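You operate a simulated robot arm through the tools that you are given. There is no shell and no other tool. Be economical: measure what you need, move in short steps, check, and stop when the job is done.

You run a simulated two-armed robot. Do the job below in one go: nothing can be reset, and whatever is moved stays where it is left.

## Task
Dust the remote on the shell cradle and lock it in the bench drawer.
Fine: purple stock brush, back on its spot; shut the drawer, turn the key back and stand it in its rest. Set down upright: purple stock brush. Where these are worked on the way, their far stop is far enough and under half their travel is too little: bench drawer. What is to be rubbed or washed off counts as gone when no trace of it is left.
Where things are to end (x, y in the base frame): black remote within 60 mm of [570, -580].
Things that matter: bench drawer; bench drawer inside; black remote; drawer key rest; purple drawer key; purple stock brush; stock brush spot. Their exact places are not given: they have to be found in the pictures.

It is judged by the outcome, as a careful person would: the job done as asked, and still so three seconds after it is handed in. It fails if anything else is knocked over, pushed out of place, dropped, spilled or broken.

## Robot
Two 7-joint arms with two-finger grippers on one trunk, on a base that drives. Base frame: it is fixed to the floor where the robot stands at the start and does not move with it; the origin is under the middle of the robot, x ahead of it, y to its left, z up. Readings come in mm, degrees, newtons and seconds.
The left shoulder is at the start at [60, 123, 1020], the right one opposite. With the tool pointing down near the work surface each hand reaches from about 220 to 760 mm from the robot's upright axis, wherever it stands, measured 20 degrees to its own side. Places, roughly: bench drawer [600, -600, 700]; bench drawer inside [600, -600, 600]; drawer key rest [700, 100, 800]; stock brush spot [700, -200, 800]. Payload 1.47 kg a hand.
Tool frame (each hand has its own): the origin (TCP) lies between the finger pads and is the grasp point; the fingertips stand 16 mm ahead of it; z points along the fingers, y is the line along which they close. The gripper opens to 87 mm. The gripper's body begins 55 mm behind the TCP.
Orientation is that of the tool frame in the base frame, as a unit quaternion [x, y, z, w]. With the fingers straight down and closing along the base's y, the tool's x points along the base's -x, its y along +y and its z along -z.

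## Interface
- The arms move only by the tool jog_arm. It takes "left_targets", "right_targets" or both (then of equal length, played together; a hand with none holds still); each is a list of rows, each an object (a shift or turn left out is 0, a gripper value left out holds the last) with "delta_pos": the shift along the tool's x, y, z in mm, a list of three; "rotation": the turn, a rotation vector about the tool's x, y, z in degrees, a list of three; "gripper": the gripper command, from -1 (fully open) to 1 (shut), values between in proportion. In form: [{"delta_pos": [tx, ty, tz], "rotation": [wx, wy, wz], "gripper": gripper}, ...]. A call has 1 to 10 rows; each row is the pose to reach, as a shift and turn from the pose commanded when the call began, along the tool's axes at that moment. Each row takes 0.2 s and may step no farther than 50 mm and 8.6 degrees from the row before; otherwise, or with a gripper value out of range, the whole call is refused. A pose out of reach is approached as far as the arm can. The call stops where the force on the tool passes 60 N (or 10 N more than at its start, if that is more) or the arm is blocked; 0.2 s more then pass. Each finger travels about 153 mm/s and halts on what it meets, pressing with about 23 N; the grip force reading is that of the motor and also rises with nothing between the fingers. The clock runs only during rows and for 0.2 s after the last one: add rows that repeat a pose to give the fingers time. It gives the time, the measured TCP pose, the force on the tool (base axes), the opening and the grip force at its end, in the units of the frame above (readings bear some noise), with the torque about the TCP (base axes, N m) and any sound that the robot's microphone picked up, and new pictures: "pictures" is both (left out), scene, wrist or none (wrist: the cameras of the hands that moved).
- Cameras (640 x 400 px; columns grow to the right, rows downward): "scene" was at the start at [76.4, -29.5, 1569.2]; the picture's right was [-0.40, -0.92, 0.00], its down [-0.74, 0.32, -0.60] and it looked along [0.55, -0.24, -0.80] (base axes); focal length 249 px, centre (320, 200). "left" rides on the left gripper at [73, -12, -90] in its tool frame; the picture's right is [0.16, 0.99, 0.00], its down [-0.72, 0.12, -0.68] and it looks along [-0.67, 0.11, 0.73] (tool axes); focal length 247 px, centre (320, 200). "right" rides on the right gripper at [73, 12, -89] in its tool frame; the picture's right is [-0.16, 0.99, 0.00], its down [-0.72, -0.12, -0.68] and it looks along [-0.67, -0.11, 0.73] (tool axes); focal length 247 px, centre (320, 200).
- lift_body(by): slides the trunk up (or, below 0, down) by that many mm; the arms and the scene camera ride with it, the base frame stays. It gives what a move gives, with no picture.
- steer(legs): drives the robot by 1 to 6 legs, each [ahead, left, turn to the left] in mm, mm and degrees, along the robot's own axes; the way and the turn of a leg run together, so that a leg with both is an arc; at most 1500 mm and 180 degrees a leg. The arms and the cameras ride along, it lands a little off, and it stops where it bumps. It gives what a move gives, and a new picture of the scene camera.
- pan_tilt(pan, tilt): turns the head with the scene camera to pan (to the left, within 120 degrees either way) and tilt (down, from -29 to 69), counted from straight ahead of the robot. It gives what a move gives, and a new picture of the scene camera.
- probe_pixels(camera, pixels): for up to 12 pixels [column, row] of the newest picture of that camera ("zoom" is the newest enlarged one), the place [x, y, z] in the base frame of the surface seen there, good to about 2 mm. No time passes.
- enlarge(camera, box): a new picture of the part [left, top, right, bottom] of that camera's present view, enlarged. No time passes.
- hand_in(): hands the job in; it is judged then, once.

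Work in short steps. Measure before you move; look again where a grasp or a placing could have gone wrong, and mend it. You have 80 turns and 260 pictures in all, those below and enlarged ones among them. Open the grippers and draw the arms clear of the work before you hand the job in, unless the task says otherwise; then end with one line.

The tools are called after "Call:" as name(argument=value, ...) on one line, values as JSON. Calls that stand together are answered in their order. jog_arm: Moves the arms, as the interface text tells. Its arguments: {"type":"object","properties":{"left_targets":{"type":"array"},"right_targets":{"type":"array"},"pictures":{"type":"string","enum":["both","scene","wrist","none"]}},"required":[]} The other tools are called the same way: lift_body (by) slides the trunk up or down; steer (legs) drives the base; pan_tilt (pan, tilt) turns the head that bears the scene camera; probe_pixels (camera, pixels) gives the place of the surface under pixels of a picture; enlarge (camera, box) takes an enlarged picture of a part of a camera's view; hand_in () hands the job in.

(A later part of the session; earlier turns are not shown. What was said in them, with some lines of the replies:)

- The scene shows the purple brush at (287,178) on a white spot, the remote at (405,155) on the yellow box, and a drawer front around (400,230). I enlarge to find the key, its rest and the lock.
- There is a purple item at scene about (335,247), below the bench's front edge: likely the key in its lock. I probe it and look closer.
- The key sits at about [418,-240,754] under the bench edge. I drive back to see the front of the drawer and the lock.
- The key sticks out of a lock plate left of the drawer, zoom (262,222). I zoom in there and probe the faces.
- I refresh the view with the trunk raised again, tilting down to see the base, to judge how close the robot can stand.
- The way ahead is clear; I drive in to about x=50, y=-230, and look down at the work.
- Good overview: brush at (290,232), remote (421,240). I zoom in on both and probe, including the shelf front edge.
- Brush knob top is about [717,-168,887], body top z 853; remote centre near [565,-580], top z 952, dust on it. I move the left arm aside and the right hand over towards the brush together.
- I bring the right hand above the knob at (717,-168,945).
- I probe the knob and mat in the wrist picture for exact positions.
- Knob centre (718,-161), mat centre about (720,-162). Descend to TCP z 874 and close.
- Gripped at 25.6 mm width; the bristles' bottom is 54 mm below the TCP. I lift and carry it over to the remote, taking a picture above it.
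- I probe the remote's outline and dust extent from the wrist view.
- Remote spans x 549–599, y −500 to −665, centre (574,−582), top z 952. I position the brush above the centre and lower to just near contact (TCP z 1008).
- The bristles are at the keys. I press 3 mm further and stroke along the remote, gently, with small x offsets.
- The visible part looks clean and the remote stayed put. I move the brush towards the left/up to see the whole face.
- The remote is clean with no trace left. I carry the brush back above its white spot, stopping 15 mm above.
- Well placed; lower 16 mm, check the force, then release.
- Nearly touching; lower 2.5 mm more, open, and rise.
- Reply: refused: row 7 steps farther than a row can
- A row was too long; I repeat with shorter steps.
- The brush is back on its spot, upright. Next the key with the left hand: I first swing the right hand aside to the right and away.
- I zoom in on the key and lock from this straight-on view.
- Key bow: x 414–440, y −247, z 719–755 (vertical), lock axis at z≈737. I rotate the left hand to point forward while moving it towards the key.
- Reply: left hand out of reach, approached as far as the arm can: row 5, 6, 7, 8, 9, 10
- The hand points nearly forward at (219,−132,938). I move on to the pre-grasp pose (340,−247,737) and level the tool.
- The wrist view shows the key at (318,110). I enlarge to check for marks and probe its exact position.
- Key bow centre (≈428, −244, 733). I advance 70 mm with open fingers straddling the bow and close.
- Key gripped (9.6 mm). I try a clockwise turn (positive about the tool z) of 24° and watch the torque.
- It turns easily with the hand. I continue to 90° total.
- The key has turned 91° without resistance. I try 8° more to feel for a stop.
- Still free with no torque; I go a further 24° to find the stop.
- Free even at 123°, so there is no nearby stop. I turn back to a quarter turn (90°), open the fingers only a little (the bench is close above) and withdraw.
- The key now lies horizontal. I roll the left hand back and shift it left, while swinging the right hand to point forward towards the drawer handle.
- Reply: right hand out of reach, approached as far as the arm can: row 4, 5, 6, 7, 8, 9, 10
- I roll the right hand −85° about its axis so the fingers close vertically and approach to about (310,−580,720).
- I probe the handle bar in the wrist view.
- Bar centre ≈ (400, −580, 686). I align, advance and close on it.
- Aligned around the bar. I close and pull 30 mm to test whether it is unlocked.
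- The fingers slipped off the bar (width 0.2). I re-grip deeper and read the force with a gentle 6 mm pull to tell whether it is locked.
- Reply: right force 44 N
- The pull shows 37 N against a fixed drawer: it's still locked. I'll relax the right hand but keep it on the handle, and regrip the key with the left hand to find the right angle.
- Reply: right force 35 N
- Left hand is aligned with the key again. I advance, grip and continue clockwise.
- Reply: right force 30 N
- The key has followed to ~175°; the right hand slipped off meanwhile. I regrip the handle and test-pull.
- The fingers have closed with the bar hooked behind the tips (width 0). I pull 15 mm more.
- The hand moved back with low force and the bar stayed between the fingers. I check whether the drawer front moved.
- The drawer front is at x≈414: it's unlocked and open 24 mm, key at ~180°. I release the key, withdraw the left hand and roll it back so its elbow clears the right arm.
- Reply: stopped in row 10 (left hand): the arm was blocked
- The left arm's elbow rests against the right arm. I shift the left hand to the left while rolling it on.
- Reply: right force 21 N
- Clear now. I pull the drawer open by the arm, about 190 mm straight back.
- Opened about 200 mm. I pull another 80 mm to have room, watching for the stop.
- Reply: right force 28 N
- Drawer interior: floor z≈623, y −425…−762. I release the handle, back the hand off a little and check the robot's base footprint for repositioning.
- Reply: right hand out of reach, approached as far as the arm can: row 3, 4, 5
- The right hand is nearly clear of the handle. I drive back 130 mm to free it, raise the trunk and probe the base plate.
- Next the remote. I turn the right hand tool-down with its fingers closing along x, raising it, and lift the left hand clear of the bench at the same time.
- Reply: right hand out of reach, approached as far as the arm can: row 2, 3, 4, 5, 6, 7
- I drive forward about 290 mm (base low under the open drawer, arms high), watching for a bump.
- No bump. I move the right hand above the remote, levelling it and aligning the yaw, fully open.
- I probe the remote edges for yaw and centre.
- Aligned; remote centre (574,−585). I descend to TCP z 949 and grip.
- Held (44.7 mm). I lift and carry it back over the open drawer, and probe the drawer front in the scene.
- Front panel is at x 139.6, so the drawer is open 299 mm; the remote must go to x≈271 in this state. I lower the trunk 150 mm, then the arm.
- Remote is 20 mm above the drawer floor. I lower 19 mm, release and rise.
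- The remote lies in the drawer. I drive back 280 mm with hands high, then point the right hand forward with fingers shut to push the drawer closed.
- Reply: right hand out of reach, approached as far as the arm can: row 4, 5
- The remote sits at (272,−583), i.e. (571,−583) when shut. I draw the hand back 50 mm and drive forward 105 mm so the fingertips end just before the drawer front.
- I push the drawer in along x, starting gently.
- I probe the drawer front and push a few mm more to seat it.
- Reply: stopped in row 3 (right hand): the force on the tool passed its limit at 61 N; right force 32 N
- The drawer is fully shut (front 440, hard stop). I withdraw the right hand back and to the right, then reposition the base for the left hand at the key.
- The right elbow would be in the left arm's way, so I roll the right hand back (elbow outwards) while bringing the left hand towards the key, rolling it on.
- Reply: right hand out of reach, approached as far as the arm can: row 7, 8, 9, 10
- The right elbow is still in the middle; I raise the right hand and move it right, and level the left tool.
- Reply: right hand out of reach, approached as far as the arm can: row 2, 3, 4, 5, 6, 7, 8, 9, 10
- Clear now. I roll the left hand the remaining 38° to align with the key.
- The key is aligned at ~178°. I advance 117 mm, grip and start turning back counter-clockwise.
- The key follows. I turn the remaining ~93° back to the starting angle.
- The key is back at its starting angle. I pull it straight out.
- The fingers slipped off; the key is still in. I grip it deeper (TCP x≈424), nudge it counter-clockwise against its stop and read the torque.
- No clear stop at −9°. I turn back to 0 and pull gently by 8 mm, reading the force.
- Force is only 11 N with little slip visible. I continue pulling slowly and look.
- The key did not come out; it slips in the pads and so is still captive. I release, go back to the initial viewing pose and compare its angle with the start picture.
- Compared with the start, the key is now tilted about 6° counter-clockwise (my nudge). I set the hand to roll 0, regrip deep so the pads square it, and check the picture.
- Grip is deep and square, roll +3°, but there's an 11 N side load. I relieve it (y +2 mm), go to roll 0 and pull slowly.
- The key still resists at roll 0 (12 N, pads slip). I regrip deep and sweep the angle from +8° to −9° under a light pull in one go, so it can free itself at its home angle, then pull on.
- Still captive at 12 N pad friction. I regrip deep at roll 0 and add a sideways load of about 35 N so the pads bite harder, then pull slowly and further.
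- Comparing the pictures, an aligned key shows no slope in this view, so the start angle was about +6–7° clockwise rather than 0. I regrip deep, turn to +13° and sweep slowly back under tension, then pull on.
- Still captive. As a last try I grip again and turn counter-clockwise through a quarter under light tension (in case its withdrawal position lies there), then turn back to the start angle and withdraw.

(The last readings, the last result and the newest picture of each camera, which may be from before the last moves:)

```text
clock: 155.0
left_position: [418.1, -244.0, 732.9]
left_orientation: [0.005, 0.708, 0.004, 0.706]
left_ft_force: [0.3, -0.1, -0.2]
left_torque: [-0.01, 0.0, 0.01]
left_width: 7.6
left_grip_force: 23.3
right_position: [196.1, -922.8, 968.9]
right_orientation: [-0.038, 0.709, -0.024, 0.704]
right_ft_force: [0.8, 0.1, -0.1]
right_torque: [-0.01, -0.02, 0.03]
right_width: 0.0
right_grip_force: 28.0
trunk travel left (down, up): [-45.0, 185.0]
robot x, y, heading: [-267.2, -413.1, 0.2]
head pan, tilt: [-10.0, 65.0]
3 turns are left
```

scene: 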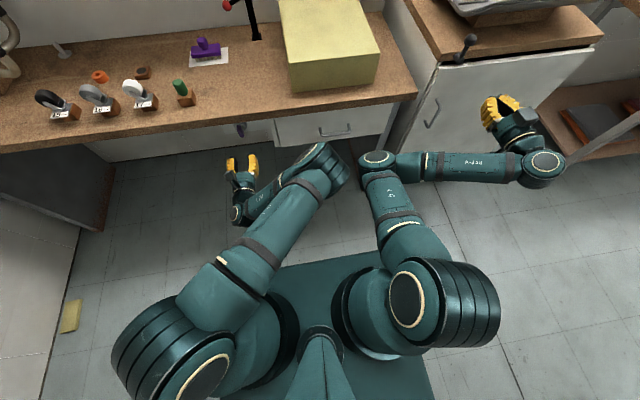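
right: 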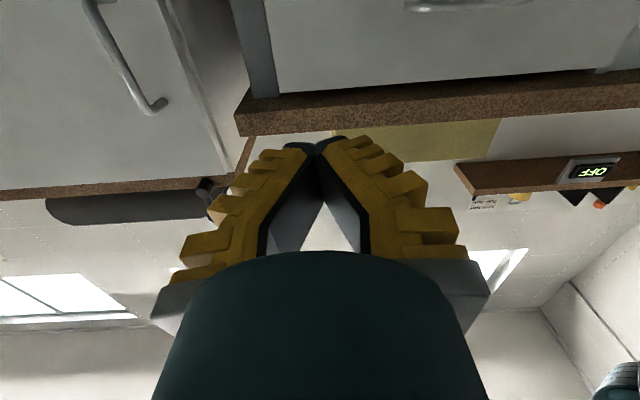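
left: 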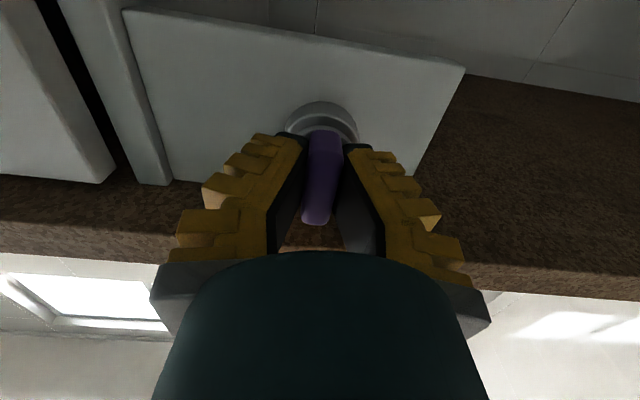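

The pull force fell to zero and the key sits deep in the fingers: it has come free. With 3 turns left, I now withdraw it, raise the trunk, turn the hand tool-down, drive to the rest at about (658,57,840), and take pictures there.

Call:
jog_arm(left_targets=[{"delta_pos": [0, 0, -20]}, {"delta_pos": [0, 0, -50]}, {"delta_pos": [0, 0, -85]}, {"delta_pos": [0, 0, -120]}], pictures="wrist")

Call:
lift_body(by=180)

Call:
jog_arm(left_targets=[{"delta_pos": [-12, 5, 0], "rotation": [0, 8.5, 0]}, {"delta_pos": [-24, 10, 0], "rotation": [0, 17, 0]}, {"delta_pos": [-36, 15, 0], "rotation": [0, 25.5, 0]}, {"delta_pos": [-48, 20, 0], "rotation": [0, 34, 0]}, {"delta_pos": [-60, 25, 0], "rotation": [0, 42.5, 0]}, {"delta_pos": [-72, 30, 0], "rotation": [0, 51, 0]}, {"delta_pos": [-84, 35, 0], "rotation": [0, 59.5, 0]}, {"delta_pos": [-96, 40, 0], "rotation": [0, 68, 0]}, {"delta_pos": [-108, 45, 0], "rotation": [0, 76.5, 0]}, {"delta_pos": [-120, 50, 0], "rotation": [0, 85, 0]}], pictures="none")

Call:
jog_arm(left_targets=[{"rotation": [0, 5, 0]}, {"rotation": [0, 5, 0]}], pictures="none")

Call:
steer(legs=[[0, 250, 0], [290, 0, 0]])

Call:
pan_tilt(pan=15, tilt=50)

Call:
jog_arm(left_targets=[{"delta_pos": [0, 0, 10]}, {"delta_pos": [0, 0, 10]}], pictures="both")

Call:
enlarge(camera="left", box=[200, 60, 440, 240])

Call:
probe_pixels(camera="left", pixels=[[322, 150], [320, 165], [318, 180], [316, 200], [325, 130], [328, 115]])

```text
clock: 156.0
left_position: [295.9, -245.1, 733.5]
left_orientation: [0.003, 0.708, 0.002, 0.707]
left_ft_force: [1.0, -0.7, 0.0]
left_torque: [0.04, 0.0, -0.02]
left_width: 7.1
left_grip_force: 23.0
right_position: [195.7, -922.6, 969.5]
right_orientation: [-0.038, 0.709, -0.025, 0.704]
right_ft_force: [0.0, -0.1, -0.3]
right_torque: [0.01, 0.0, 0.0]
right_width: 0.0
right_grip_force: 27.8
trunk travel left (down, up): [-45.0, 185.0]
robot x, y, heading: [-269.6, -407.2, 0.2]
head pan, tilt: [-10.0, 65.0]
```

left: 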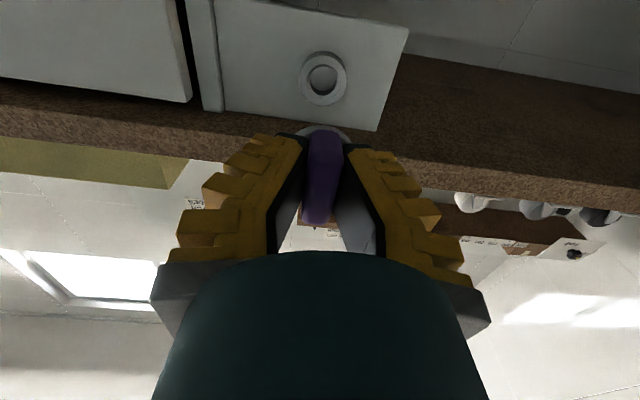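

```text
clock: 158.0
left_position: [295.9, -244.4, 912.1]
left_orientation: [0.003, 0.708, 0.004, 0.706]
left_ft_force: [0.7, 0.2, -0.4]
left_torque: [0.01, -0.01, 0.02]
left_width: 7.5
left_grip_force: 22.7
right_position: [196.0, -922.4, 1148.2]
right_orientation: [-0.038, 0.709, -0.025, 0.704]
right_ft_force: [0.5, 0.2, -0.1]
right_torque: [0.01, -0.02, -0.01]
right_width: 0.2
right_grip_force: 28.4
trunk travel left (down, up): [-225.0, 5.0]
robot x, y, heading: [-266.3, -409.1, 0.3]
head pan, tilt: [-10.0, 65.0]
```

```text
clock: 160.2
left_position: [297.9, -197.4, 1032.3]
left_orientation: [0.001, 0.999, 0.004, 0.042]
left_ft_force: [0.5, 0.3, -0.6]
left_torque: [0.0, -0.02, 0.03]
left_width: 7.1
left_grip_force: 23.7
right_position: [195.5, -922.2, 1149.1]
right_orientation: [-0.037, 0.709, -0.025, 0.704]
right_ft_force: [-0.1, 0.5, -0.2]
right_torque: [-0.05, -0.01, 0.01]
right_width: 0.0
right_grip_force: 27.8
trunk travel left (down, up): [-225.0, 5.0]
robot x, y, heading: [-268.8, -405.7, 0.5]
head pan, tilt: [-10.0, 65.0]
```

```text
clock: 160.8
left_position: [296.8, -198.0, 1033.8]
left_orientation: [0.001, 1.0, 0.004, -0.001]
left_ft_force: [-0.3, 0.8, -0.6]
left_torque: [-0.01, -0.01, 0.0]
left_width: 7.1
left_grip_force: 23.0
right_position: [195.1, -922.2, 1148.9]
right_orientation: [-0.037, 0.709, -0.026, 0.704]
right_ft_force: [-0.4, -0.1, 0.7]
right_torque: [0.0, 0.0, 0.01]
right_width: 0.0
right_grip_force: 28.2
trunk travel left (down, up): [-225.0, 5.0]
robot x, y, heading: [-268.2, -405.1, 0.3]
head pan, tilt: [-10.0, 65.0]
```

```text
clock: 165.4
left_position: [599.5, 58.3, 1032.5]
left_orientation: [0.001, 1.0, 0.004, 0.0]
left_ft_force: [0.0, 0.0, -0.1]
left_torque: [-0.01, 0.02, 0.02]
left_width: 6.9
left_grip_force: 23.1
right_position: [498.0, -666.7, 1148.5]
right_orientation: [-0.037, 0.709, -0.026, 0.704]
right_ft_force: [0.8, -0.3, 0.3]
right_torque: [0.0, 0.0, -0.01]
right_width: 0.2
right_grip_force: 28.5
trunk travel left (down, up): [-225.0, 5.0]
robot x, y, heading: [34.8, -150.7, 0.2]
head pan, tilt: [-10.0, 65.0]
```

scene: 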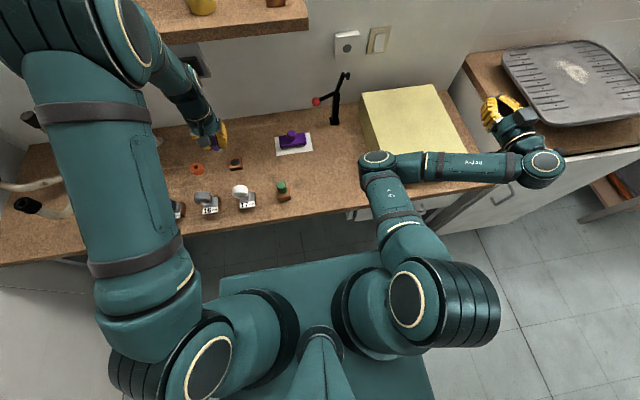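

```text
clock: 166.2
left_position: [598.9, 58.4, 1033.6]
left_orientation: [0.002, 1.0, 0.004, -0.001]
left_ft_force: [-0.6, -0.2, -0.1]
left_torque: [0.0, 0.01, 0.02]
left_width: 7.0
left_grip_force: 22.4
right_position: [497.4, -665.9, 1148.9]
right_orientation: [-0.037, 0.709, -0.026, 0.704]
right_ft_force: [0.3, 0.3, -0.5]
right_torque: [-0.01, 0.0, -0.04]
right_width: 0.0
right_grip_force: 27.4
trunk travel left (down, up): [-225.0, 5.0]
robot x, y, heading: [35.9, -152.3, -0.1]
head pan, tilt: [15.0, 50.0]
```

scene: 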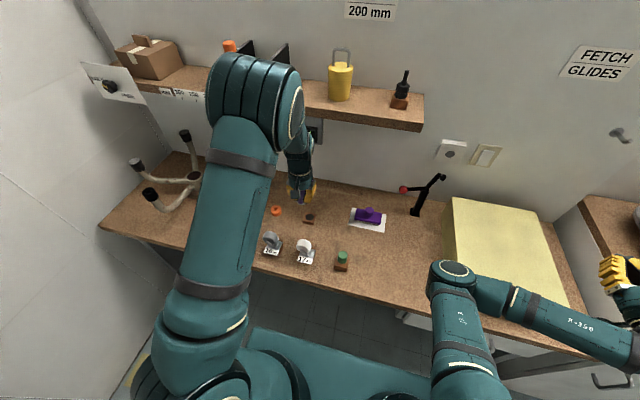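

```text
clock: 166.8
left_position: [597.6, 57.2, 1022.0]
left_orientation: [0.003, 1.0, 0.005, -0.001]
left_ft_force: [0.5, -0.5, -1.1]
left_torque: [-0.01, -0.01, -0.02]
left_width: 7.1
left_grip_force: 22.3
right_position: [496.2, -665.9, 1148.9]
right_orientation: [-0.036, 0.709, -0.026, 0.704]
right_ft_force: [-0.4, 0.0, -0.2]
right_torque: [-0.02, 0.01, 0.0]
right_width: 0.0
right_grip_force: 27.9
trunk travel left (down, up): [-225.0, 5.0]
robot x, y, heading: [35.8, -150.4, 0.3]
head pan, tilt: [15.0, 50.0]
```

scene: 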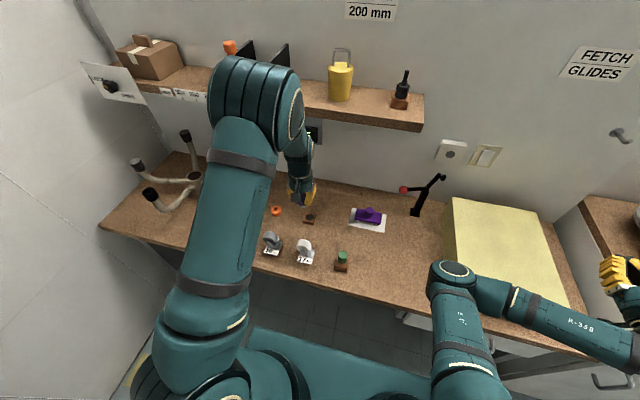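
left: 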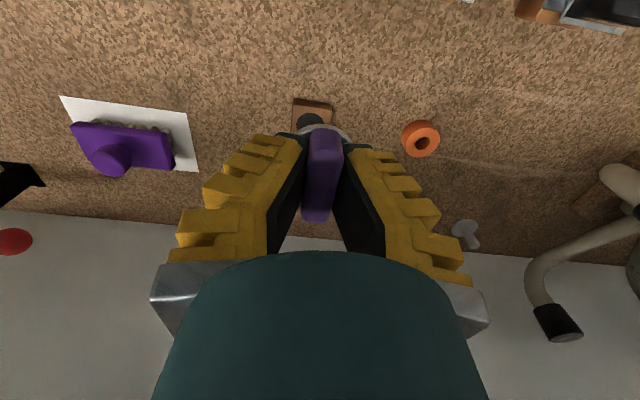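

```text
2.22 times, centred on (320, 150) of left
```

zoom: 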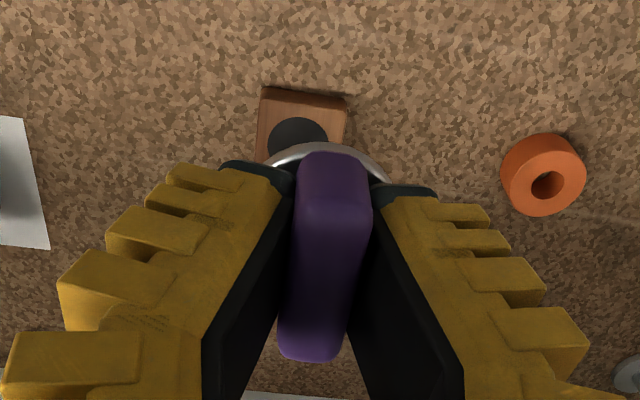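

```text
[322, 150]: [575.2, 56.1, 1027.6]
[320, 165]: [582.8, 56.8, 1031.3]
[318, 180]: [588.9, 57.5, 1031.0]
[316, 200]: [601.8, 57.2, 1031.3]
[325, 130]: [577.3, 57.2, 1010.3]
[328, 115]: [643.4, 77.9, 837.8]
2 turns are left
```

The key (with its silver collar) is in the hand at (598,57,1022); the rest's black socket computes to about (656,58,840). I move over it and lower slowly in stages (the pads slip at ~12 N, so contact is gentle), with pictures and readings.

Call:
jog_arm(left_targets=[{"delta_pos": [-20, -0.3, 25]}, {"delta_pos": [-40, -0.6, 60]}, {"delta_pos": [-58.4, -1, 100]}, {"delta_pos": [-58.4, -1, 130]}, {"delta_pos": [-58.4, -1, 130]}], pictures="both")

Call:
enlarge(camera="scene", box=[270, 165, 350, 235])

Call:
enlarge(camera="left", box=[240, 60, 400, 180])

Call:
probe_pixels(camera="scene", pixels=[[309, 217], [305, 219], [313, 219], [309, 221], [302, 205], [302, 200]])

Call:
jog_arm(left_targets=[{"delta_pos": [0, 0, 6]}, {"delta_pos": [0, 0, 12]}, {"delta_pos": [0, 0, 18]}, {"delta_pos": [0, 0, 18]}], pictures="none")

Call:
jog_arm(left_targets=[{"delta_pos": [0, 0, 4]}, {"delta_pos": [0, 0, 8]}, {"delta_pos": [0, 0, 8]}], pictures="none")

Call:
jog_arm(left_targets=[{"delta_pos": [0, 0, 4]}, {"delta_pos": [0, 0, 9]}, {"delta_pos": [0, 0, 9]}], pictures="both")

Call:
enlarge(camera="scene", box=[270, 165, 350, 235])

Call:
enlarge(camera="left", box=[240, 60, 400, 180])

```text
clock: 168.1
left_position: [656.4, 58.4, 893.1]
left_orientation: [0.002, 1.0, 0.004, -0.001]
left_ft_force: [0.5, 0.0, -0.8]
left_torque: [0.04, -0.01, 0.0]
left_width: 7.2
left_grip_force: 23.0
right_position: [495.6, -666.2, 1148.3]
right_orientation: [-0.036, 0.709, -0.027, 0.704]
right_ft_force: [0.1, -0.8, 0.0]
right_torque: [0.0, -0.03, 0.0]
right_width: 0.0
right_grip_force: 27.9
trunk travel left (down, up): [-225.0, 5.0]
robot x, y, heading: [36.3, -151.1, 0.4]
head pan, tilt: [15.0, 50.0]
```

scene: 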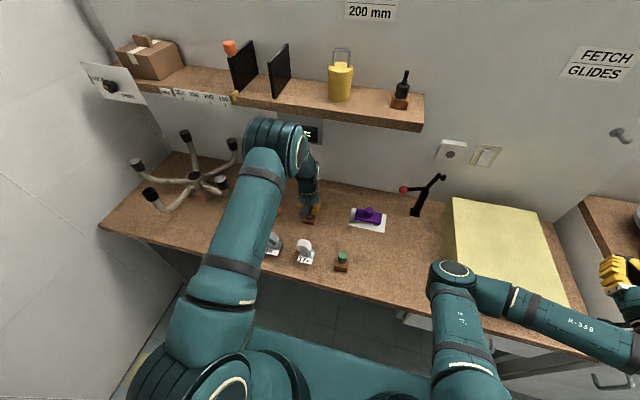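
left: 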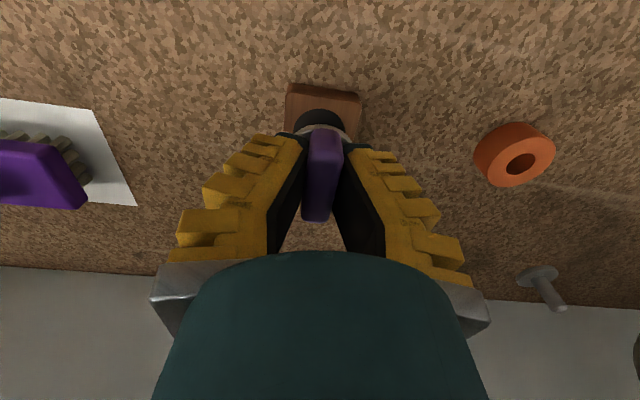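

```text
5.71 times, centred on (310, 200) of scene
```

zoom: 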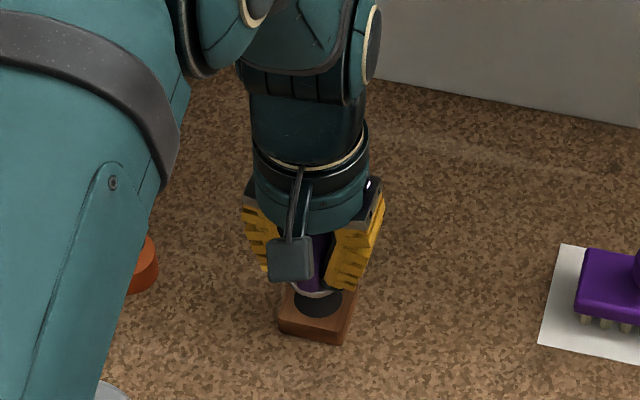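

```text
3.33 times, centred on (320, 120) of left
```

zoom: 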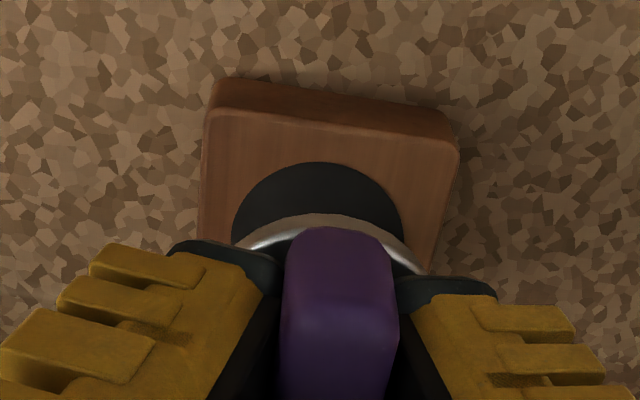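

```text
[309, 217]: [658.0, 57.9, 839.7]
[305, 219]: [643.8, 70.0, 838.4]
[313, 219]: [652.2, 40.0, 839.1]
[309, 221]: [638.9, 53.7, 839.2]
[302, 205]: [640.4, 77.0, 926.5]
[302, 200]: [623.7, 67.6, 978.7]
```

```text
clock: 169.1
left_position: [658.0, 58.9, 876.2]
left_orientation: [0.0, 1.0, 0.004, 0.0]
left_ft_force: [0.8, -0.2, -1.0]
left_torque: [-0.01, 0.02, 0.01]
left_width: 7.2
left_grip_force: 22.9
right_position: [496.1, -666.4, 1147.8]
right_orientation: [-0.037, 0.709, -0.025, 0.704]
right_ft_force: [0.1, 1.1, 0.2]
right_torque: [0.0, -0.03, 0.02]
right_width: 0.0
right_grip_force: 27.9
trunk travel left (down, up): [-225.0, 5.0]
robot x, y, heading: [37.5, -152.5, -0.2]
head pan, tilt: [15.0, 50.0]
```

```text
clock: 169.8
left_position: [657.5, 57.1, 866.2]
left_orientation: [0.001, 1.0, 0.004, 0.0]
left_ft_force: [7.1, 0.9, 1.1]
left_torque: [0.0, -0.2, 0.01]
left_width: 7.7
left_grip_force: 22.7
right_position: [496.3, -665.2, 1148.5]
right_orientation: [-0.037, 0.709, -0.026, 0.704]
right_ft_force: [0.0, 0.5, 0.2]
right_torque: [0.0, 0.01, -0.01]
right_width: 0.0
right_grip_force: 28.4
trunk travel left (down, up): [-225.0, 5.0]
robot x, y, heading: [37.1, -151.0, 0.3]
head pan, tilt: [15.0, 50.0]
```

```text
clock: 170.7
left_position: [657.1, 57.2, 859.0]
left_orientation: [0.002, 1.0, 0.004, 0.0]
left_ft_force: [9.2, -2.5, 13.9]
left_torque: [-0.02, 0.01, 0.02]
left_width: 14.8
left_grip_force: 22.5
right_position: [496.6, -666.4, 1149.2]
right_orientation: [-0.037, 0.709, -0.026, 0.704]
right_ft_force: [1.3, 0.8, -1.3]
right_torque: [0.01, 0.0, 0.0]
right_width: 0.0
right_grip_force: 27.6
trunk travel left (down, up): [-225.0, 5.0]
robot x, y, heading: [32.9, -151.7, 0.1]
head pan, tilt: [15.0, 50.0]
```

scene: 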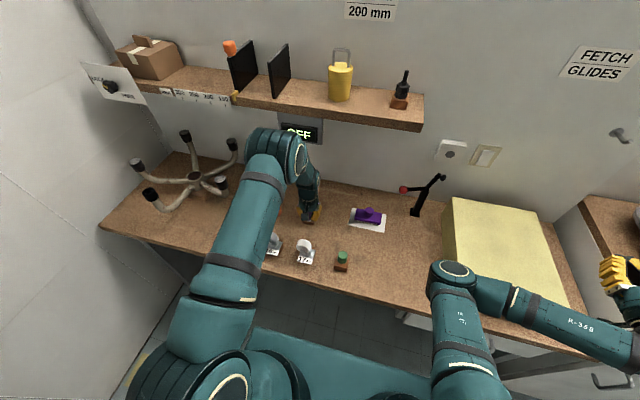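
left: 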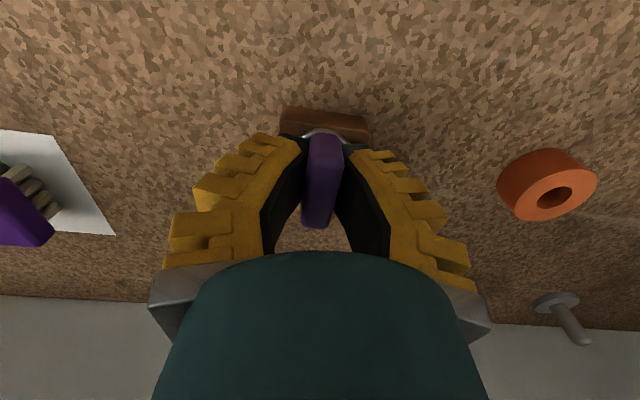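

```text
5.71 times, centred on (310, 200) of scene
```

zoom: 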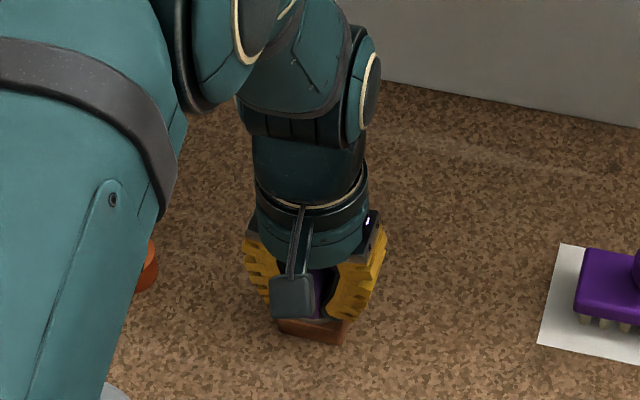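

```text
3.33 times, centred on (320, 120) of left
1 turns are left
```

zoom: 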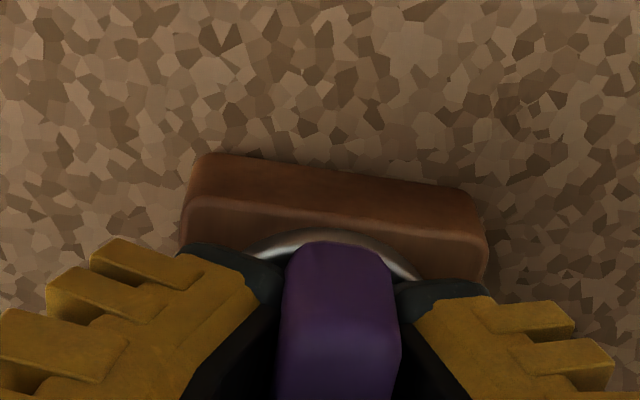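

The collar rests in the socket with about 14 N of seating force. In this last turn I open the fingers gently, rise straight up, draw both arms clear with grippers open, and hand in.

Call:
jog_arm(left_targets=[{"delta_pos": [0, 0, 0], "gripper": 0.6}, {"delta_pos": [0, 0, 0], "gripper": 0.3}, {"delta_pos": [0, 0, 0], "gripper": 0.1}, {"delta_pos": [0, 0, -10]}, {"delta_pos": [0, 0, -30]}, {"delta_pos": [0, 0, -65]}, {"delta_pos": [0, 0, -105]}, {"delta_pos": [25, 0, -140]}, {"delta_pos": [60, 0, -165]}, {"delta_pos": [100, 0, -185]}], pictures="none")

Call:
jog_arm(left_targets=[{"delta_pos": [40, 0, -10], "gripper": -1}, {"delta_pos": [80, 0, -20], "gripper": -1}, {"delta_pos": [120, 0, -20], "gripper": -1}], right_targets=[{"gripper": -1}, {"gripper": -1}, {"gripper": -1}], pictures="scene")

Call:
hand_in()

```text
clock: 172.8
left_position: [558.4, 56.6, 1042.7]
left_orientation: [0.002, 1.0, 0.004, -0.001]
left_ft_force: [-1.2, 1.3, -0.6]
left_torque: [-0.03, -0.02, -0.01]
left_width: 44.8
left_grip_force: 4.3
right_position: [494.6, -665.5, 1149.0]
right_orientation: [-0.038, 0.708, -0.025, 0.704]
right_ft_force: [-0.4, -0.4, -0.5]
right_torque: [0.02, -0.03, 0.01]
right_width: 0.2
right_grip_force: 28.6
trunk travel left (down, up): [-225.0, 5.0]
robot x, y, heading: [36.3, -148.2, -0.1]
head pan, tilt: [15.0, 50.0]
```

```text
clock: 173.7
left_position: [436.2, 58.3, 1061.7]
left_orientation: [0.002, 1.0, 0.003, -0.001]
left_ft_force: [-0.2, 0.2, -0.7]
left_torque: [0.0, -0.03, -0.02]
left_width: 87.1
left_grip_force: 0.1
right_position: [496.0, -666.1, 1149.6]
right_orientation: [-0.037, 0.709, -0.026, 0.704]
right_ft_force: [0.4, 0.3, 0.9]
right_torque: [0.02, 0.02, -0.06]
right_width: 87.0
right_grip_force: 0.1
trunk travel left (down, up): [-225.0, 5.0]
robot x, y, heading: [32.2, -151.2, 0.1]
head pan, tilt: [15.0, 50.0]
```

scene: 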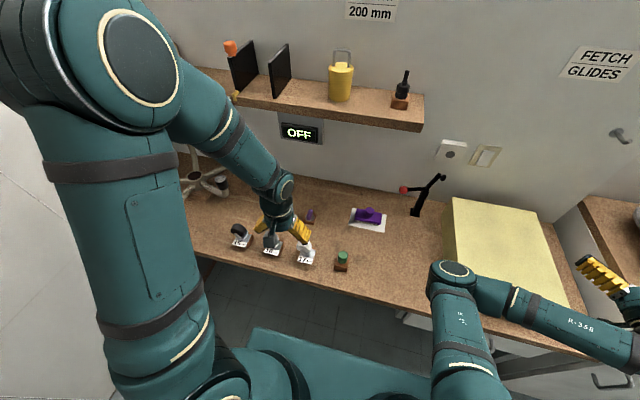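

```text
The job is handed in.
```

I handed the job in: the remote was dusted clean and put in the drawer at about (571, −583), the drawer is shut, and the brush is back upright on its spot. The key is standing in its rest in the last picture. I did not pull the drawer afterwards to confirm it is locked, and the key only came out after I also turned it about 85° the other way and back.
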